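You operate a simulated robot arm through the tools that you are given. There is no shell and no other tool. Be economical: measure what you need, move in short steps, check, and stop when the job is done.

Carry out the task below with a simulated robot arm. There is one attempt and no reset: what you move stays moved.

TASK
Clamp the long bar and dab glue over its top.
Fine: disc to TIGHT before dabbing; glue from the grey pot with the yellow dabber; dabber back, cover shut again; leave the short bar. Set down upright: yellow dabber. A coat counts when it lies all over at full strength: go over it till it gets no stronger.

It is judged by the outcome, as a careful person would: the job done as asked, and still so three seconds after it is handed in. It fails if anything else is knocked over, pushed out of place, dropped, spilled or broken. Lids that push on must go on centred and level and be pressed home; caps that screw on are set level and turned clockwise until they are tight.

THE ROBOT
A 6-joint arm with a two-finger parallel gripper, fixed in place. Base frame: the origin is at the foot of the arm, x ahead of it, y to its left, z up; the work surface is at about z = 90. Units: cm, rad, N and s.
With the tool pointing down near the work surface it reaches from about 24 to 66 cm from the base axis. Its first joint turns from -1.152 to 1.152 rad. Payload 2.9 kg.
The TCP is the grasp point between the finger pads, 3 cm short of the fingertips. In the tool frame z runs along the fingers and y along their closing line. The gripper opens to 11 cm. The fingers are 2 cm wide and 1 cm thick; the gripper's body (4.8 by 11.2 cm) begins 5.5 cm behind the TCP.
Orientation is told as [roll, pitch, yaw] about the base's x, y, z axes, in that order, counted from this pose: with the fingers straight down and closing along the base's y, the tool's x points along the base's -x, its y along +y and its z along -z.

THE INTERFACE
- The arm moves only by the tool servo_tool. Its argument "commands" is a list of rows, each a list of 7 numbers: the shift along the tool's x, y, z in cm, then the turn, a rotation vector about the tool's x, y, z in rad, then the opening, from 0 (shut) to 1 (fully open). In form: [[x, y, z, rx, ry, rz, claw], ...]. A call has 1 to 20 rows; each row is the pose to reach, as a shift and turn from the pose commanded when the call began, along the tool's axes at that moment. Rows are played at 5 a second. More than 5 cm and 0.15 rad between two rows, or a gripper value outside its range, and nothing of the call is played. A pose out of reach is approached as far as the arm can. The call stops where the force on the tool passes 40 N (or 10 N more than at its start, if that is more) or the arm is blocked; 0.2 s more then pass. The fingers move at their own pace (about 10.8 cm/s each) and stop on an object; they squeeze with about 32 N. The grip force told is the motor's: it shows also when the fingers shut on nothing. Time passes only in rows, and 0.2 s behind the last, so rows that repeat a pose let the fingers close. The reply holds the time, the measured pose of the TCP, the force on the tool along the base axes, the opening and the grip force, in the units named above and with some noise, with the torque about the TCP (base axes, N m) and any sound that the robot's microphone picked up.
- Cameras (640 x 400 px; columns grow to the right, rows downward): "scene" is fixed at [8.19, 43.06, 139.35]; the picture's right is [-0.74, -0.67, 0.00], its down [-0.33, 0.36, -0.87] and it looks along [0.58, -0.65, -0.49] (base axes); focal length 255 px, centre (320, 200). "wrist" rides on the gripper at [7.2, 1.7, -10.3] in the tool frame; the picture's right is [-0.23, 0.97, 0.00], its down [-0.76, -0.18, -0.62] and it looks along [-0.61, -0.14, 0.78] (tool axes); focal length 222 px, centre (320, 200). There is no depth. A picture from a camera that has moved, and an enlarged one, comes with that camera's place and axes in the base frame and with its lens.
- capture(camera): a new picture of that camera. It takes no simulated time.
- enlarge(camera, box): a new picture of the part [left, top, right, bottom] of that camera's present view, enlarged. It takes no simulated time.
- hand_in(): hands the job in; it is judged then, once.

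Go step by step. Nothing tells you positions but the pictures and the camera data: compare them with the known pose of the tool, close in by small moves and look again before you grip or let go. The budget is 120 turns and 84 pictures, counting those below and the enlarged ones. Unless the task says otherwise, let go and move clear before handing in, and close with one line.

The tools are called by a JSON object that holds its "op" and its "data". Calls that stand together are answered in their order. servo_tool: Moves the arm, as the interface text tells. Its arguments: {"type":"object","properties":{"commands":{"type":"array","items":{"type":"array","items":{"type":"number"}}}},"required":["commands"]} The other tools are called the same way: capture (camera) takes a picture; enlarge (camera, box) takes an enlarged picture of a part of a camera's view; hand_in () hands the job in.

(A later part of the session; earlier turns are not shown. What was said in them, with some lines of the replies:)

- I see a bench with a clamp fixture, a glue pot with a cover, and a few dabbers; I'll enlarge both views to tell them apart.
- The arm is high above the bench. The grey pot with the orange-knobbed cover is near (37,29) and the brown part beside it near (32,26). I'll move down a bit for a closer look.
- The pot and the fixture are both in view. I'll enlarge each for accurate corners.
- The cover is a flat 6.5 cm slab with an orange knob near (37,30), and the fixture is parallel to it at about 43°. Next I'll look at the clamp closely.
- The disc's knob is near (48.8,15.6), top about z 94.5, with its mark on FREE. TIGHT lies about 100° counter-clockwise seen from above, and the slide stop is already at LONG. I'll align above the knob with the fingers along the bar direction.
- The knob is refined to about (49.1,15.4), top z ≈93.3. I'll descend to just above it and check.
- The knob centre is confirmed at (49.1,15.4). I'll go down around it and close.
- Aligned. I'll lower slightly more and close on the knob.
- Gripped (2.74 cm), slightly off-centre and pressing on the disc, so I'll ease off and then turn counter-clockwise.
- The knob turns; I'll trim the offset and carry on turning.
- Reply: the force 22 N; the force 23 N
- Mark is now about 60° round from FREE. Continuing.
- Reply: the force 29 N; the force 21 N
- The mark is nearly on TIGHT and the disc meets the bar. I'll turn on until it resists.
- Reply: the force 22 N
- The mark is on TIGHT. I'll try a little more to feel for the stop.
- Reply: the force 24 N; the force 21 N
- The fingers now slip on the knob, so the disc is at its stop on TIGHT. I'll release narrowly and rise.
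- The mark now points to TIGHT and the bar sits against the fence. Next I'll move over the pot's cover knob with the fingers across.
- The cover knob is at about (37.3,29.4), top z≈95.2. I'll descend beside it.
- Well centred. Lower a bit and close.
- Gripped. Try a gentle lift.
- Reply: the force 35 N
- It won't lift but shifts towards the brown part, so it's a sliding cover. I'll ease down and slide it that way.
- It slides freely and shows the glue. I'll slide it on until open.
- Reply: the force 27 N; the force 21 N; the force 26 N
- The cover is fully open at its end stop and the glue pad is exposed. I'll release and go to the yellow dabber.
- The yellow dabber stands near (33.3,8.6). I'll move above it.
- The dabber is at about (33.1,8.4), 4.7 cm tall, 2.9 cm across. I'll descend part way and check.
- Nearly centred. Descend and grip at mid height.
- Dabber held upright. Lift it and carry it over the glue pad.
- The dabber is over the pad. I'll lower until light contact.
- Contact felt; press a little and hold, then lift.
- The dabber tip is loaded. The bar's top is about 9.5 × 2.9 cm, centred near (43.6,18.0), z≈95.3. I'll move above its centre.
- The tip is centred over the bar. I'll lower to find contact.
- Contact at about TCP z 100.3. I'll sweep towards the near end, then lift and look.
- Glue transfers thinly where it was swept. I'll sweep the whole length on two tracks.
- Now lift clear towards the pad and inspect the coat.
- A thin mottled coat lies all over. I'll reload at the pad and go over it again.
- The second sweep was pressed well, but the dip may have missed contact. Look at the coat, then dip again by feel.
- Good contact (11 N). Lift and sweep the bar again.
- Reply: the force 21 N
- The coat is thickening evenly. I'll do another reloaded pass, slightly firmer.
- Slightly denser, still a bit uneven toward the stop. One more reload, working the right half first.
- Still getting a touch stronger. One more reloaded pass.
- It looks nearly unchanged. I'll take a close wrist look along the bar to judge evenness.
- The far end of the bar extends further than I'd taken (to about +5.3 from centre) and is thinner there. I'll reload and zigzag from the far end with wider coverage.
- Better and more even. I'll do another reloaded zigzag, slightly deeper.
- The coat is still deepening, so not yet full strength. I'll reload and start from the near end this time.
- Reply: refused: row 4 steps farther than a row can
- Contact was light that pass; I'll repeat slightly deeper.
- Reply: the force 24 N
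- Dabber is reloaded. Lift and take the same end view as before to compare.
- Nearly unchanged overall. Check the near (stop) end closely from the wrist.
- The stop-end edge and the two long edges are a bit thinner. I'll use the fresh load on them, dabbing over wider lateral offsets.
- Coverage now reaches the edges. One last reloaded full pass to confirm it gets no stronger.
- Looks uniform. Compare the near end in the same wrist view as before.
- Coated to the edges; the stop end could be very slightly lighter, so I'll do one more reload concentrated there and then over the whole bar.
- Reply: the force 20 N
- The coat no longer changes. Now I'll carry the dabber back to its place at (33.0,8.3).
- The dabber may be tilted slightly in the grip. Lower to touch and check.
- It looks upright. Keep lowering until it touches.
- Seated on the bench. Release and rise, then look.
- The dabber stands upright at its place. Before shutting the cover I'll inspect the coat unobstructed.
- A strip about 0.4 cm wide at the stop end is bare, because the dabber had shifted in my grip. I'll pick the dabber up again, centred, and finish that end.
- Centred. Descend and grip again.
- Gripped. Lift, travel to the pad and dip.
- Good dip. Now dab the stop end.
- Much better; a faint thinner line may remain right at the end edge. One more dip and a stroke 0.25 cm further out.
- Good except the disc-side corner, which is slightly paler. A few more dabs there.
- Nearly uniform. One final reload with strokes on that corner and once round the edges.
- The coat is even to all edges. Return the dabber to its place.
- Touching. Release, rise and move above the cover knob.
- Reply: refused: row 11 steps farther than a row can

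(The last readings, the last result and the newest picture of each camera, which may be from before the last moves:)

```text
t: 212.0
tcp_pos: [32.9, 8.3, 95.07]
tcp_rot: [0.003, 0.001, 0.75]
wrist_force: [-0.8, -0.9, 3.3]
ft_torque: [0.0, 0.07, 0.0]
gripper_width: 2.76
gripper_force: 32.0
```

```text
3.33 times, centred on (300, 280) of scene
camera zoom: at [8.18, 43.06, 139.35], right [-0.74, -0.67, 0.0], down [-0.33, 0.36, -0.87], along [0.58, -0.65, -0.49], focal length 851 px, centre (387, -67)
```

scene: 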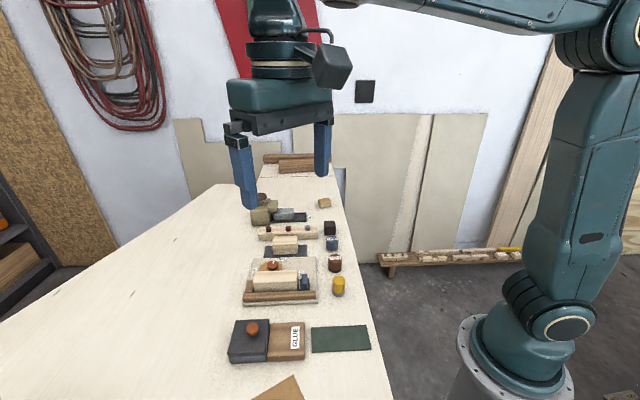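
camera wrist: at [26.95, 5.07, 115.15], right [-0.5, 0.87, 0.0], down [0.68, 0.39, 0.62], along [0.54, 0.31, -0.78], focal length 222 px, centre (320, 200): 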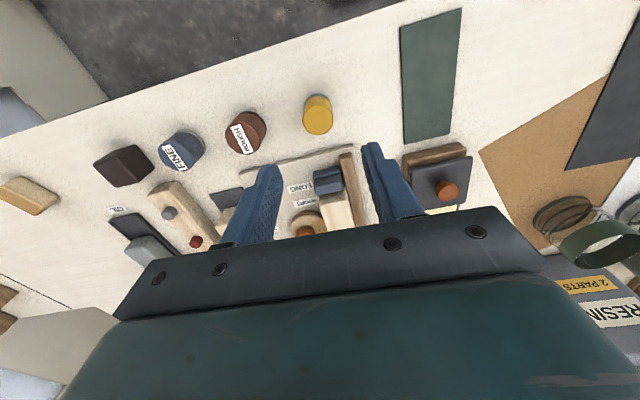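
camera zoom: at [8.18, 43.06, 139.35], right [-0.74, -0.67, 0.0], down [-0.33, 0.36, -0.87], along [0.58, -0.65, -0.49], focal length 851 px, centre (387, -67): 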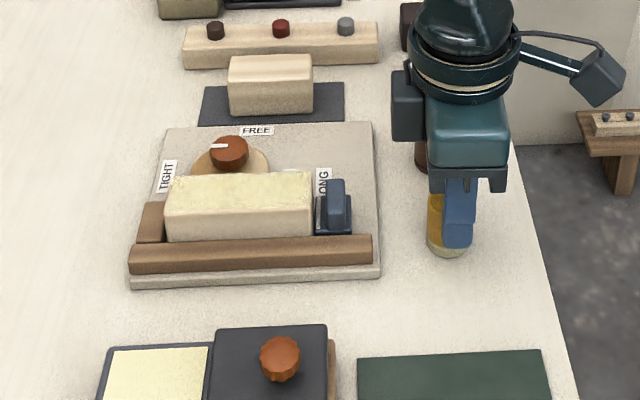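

One row was too long, so nothing moved; I'll repeat it with shorter steps.

{"op": "servo_tool", "data": {"commands": [[0, 0, 0, 0, 0, 0, 0.28], [0, 0, 0, 0, 0, 0, 0.45], [0, 0, 0, 0, 0, 0, 0.5], [0, 0, -3, 0, 0, 0, 0.5], [0, 0, -7, 0, 0, 0, 0.5], [0, 0, -10.88, 0, 0, 0, 0.45], [-2.7, 3.1, -10.88, 0, 0, 0, 0.4], [-5.4, 6.2, -10.88, 0, 0, 0, 0.4], [-8.1, 9.3, -10.88, 0, 0, 0, 0.4], [-10.9, 12.43, -10.88, 0, 0, 0, 0.4], [-10.9, 12.43, -7, 0, 0, 0, 0.4], [-10.9, 12.43, -5, 0, 0, 0, 0.4], [-10.9, 12.43, -5, 0, 0, 0, 0.4]]}}

{"op": "capture", "data": {"camera": "wrist"}}

```text
t: 214.8
tcp_pos: [32.45, 24.94, 100.05]
tcp_rot: [0.003, 0.0, 0.749]
wrist_force: [-0.7, -0.2, 0.3]
ft_torque: [-0.02, -0.01, 0.01]
gripper_width: 4.39
gripper_force: 0.0
```

```text
6 pictures are left
camera wrist: at [26.14, 21.2, 110.29], right [-0.5, 0.87, 0.0], down [0.68, 0.39, 0.62], along [0.54, 0.31, -0.78], focal length 222 px, centre (320, 200)
```

wrist: 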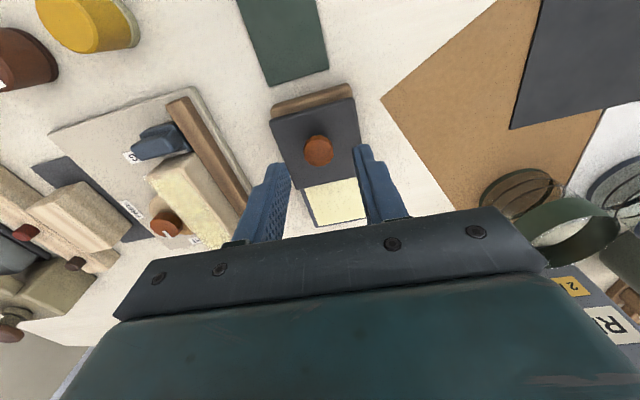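

Knob is nearly below; small correction, descend, grip.

{"op": "servo_tool", "data": {"commands": [[0.03, -0.2, 1.5, 0, 0, 0, 0.4], [0.03, -0.2, 2.5, 0, 0, 0, 0.4], [0.03, -0.2, 3.1, 0, 0, 0, 0.4], [0.03, -0.2, 3.1, 0, 0, 0, 0.2], [0.03, -0.2, 3.1, 0, 0, 0, 0.1], [0.03, -0.2, 3.1, 0, 0, 0, 0.1]]}}

```text
t: 216.2
tcp_pos: [32.41, 24.76, 96.95]
tcp_rot: [0.001, 0.0, 0.753]
wrist_force: [-4.1, 4.6, 0.7]
ft_torque: [0.23, -0.11, 0.23]
gripper_width: 2.11
gripper_force: 44.9
```

Gripped. Slide the cover back toward closed.

{"op": "servo_tool", "data": {"commands": [[-0.6, 0.03, 0, 0, 0, 0, 0.1], [-1.2, 0.03, 0, 0, 0, 0, 0.1], [-1.8, 0.03, 0, 0, 0, 0, 0.1], [-2.4, 0.03, 0, 0, 0, 0, 0.1], [-3, 0.03, 0, 0, 0, 0, 0.1]]}}

```text
t: 217.4
tcp_pos: [34.63, 26.81, 96.96]
tcp_rot: [0.001, 0.001, 0.751]
wrist_force: [-13.2, 10.5, 3.5]
ft_torque: [0.28, -0.01, 0.05]
gripper_width: 2.09
gripper_force: 44.8
```

{"op": "servo_tool", "data": {"commands": [[0, 0.07, 0.02, 0, 0, 0, 0.1], [-0.6, 0.09, 0.02, 0, 0, 0, 0.1], [-1.2, 0.1, 0.02, 0, 0, 0, 0.1], [-1.8, 0.11, 0.02, 0, 0, 0, 0.1], [-2.4, 0.12, 0.02, 0, 0, 0, 0.1], [-2.9, 0.12, 0.02, 0, 0, 0, 0.1]]}}

```text
t: 218.8
tcp_pos: [36.76, 28.95, 96.94]
tcp_rot: [0.002, -0.001, 0.752]
wrist_force: [-11.4, 10.6, 15.4]
ft_torque: [-0.31, 0.7, 0.16]
gripper_width: 2.13
gripper_force: 44.5
```

{"op": "servo_tool", "data": {"commands": [[0, 0.06, -0.05, 0, 0, 0, 0.1], [-0.3, 0.07, -0.05, 0, 0, 0, 0.1], [-0.6, 0.08, -0.05, 0, 0, 0, 0.1], [-0.8, 0.08, -0.05, 0, 0, 0, 0.1]]}}

{"op": "enlarge", "data": {"camera": "scene", "box": [210, 290, 330, 380]}}

```text
t: 219.8
tcp_pos: [37.08, 29.42, 97.03]
tcp_rot: [0.001, 0.004, 0.751]
wrist_force: [-17.8, 0.6, 16.1]
ft_torque: [0.77, -0.43, 0.19]
gripper_width: 2.12
gripper_force: 45.1
```

```text
4.44 times, centred on (270, 335) of scene
camera zoom: at [8.11, 43.04, 139.36], right [-0.74, -0.67, 0.0], down [-0.33, 0.36, -0.87], along [0.58, -0.65, -0.49], focal length 1135 px, centre (542, -400)
```

zoom: 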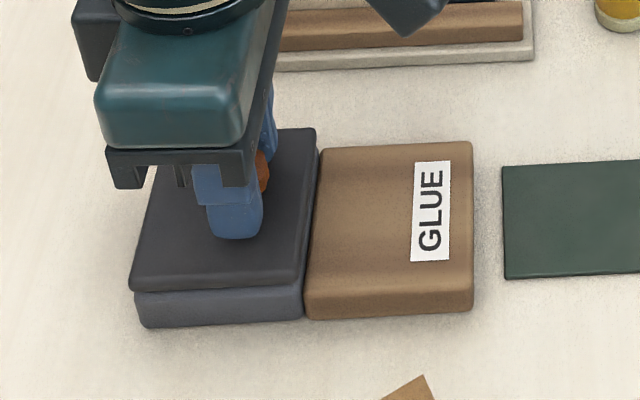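

The cover is shut, at the same place as at the start, against its stop. Release and rise clear.

{"op": "servo_tool", "data": {"commands": [[0.06, 0, -0.04, 0, 0, 0, 0.1], [0.06, 0, -0.04, 0, 0, 0, 0.3], [0.06, 0, -0.04, 0, 0, 0, 0.4], [0.06, 0, -3, 0, 0, 0, 0.4], [0.06, 0, -7, 0, 0, 0, 0.4], [0.06, 0, -11, 0, 0, 0, 0.4], [0.06, 4, -14, 0, 0, 0, 0.4], [0.06, 8, -16, 0, 0, 0, 0.4], [0.06, 8, -16, 0, 0, 0, 0.4]]}}

{"op": "enlarge", "data": {"camera": "scene", "box": [210, 220, 390, 375]}}

{"op": "enlarge", "data": {"camera": "scene", "box": [250, 250, 360, 305]}}

```text
t: 221.8
tcp_pos: [31.67, 35.4, 113.05]
tcp_rot: [0.001, -0.001, 0.752]
wrist_force: [-0.8, 0.2, -1.4]
ft_torque: [0.05, -0.04, -0.04]
gripper_width: 4.36
gripper_force: 0.1
```

```text
2.58 times, centred on (300, 298) of scene
camera zoom: at [8.18, 43.06, 139.35], right [-0.74, -0.67, 0.0], down [-0.33, 0.36, -0.87], along [0.58, -0.65, -0.49], focal length 659 px, centre (372, -52)
```

zoom: 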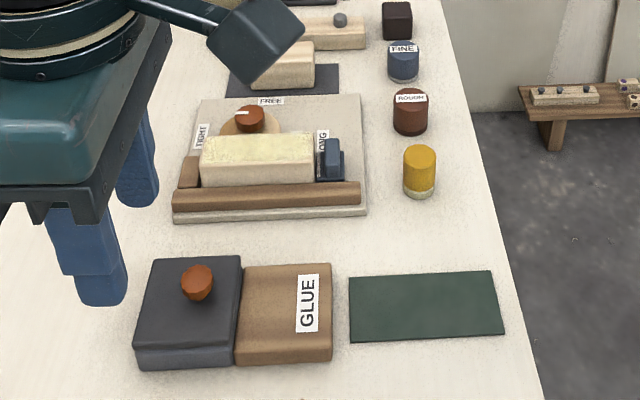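

```text
5.82 times, centred on (305, 278) of scene
camera zoom: at [8.18, 43.06, 139.35], right [-0.74, -0.67, 0.0], down [-0.33, 0.36, -0.87], along [0.58, -0.65, -0.49], focal length 1486 px, centre (407, -251)
```

zoom: 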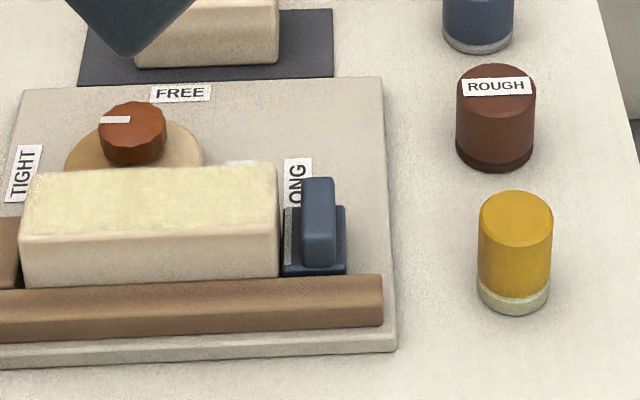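

The disc is on TIGHT and the bar is coated all over. The dabber stands upright in its place, the cover is shut, and the short bar is untouched, so I'm handing in.

{"op": "hand_in", "data": {}}

```text
The job is handed in.
```

I clamped the long bar with the disc at TIGHT, coated its top until it got no stronger, set the yellow dabber back upright about where it stood, shut the glue cover, left the short bar alone, and handed the job in.
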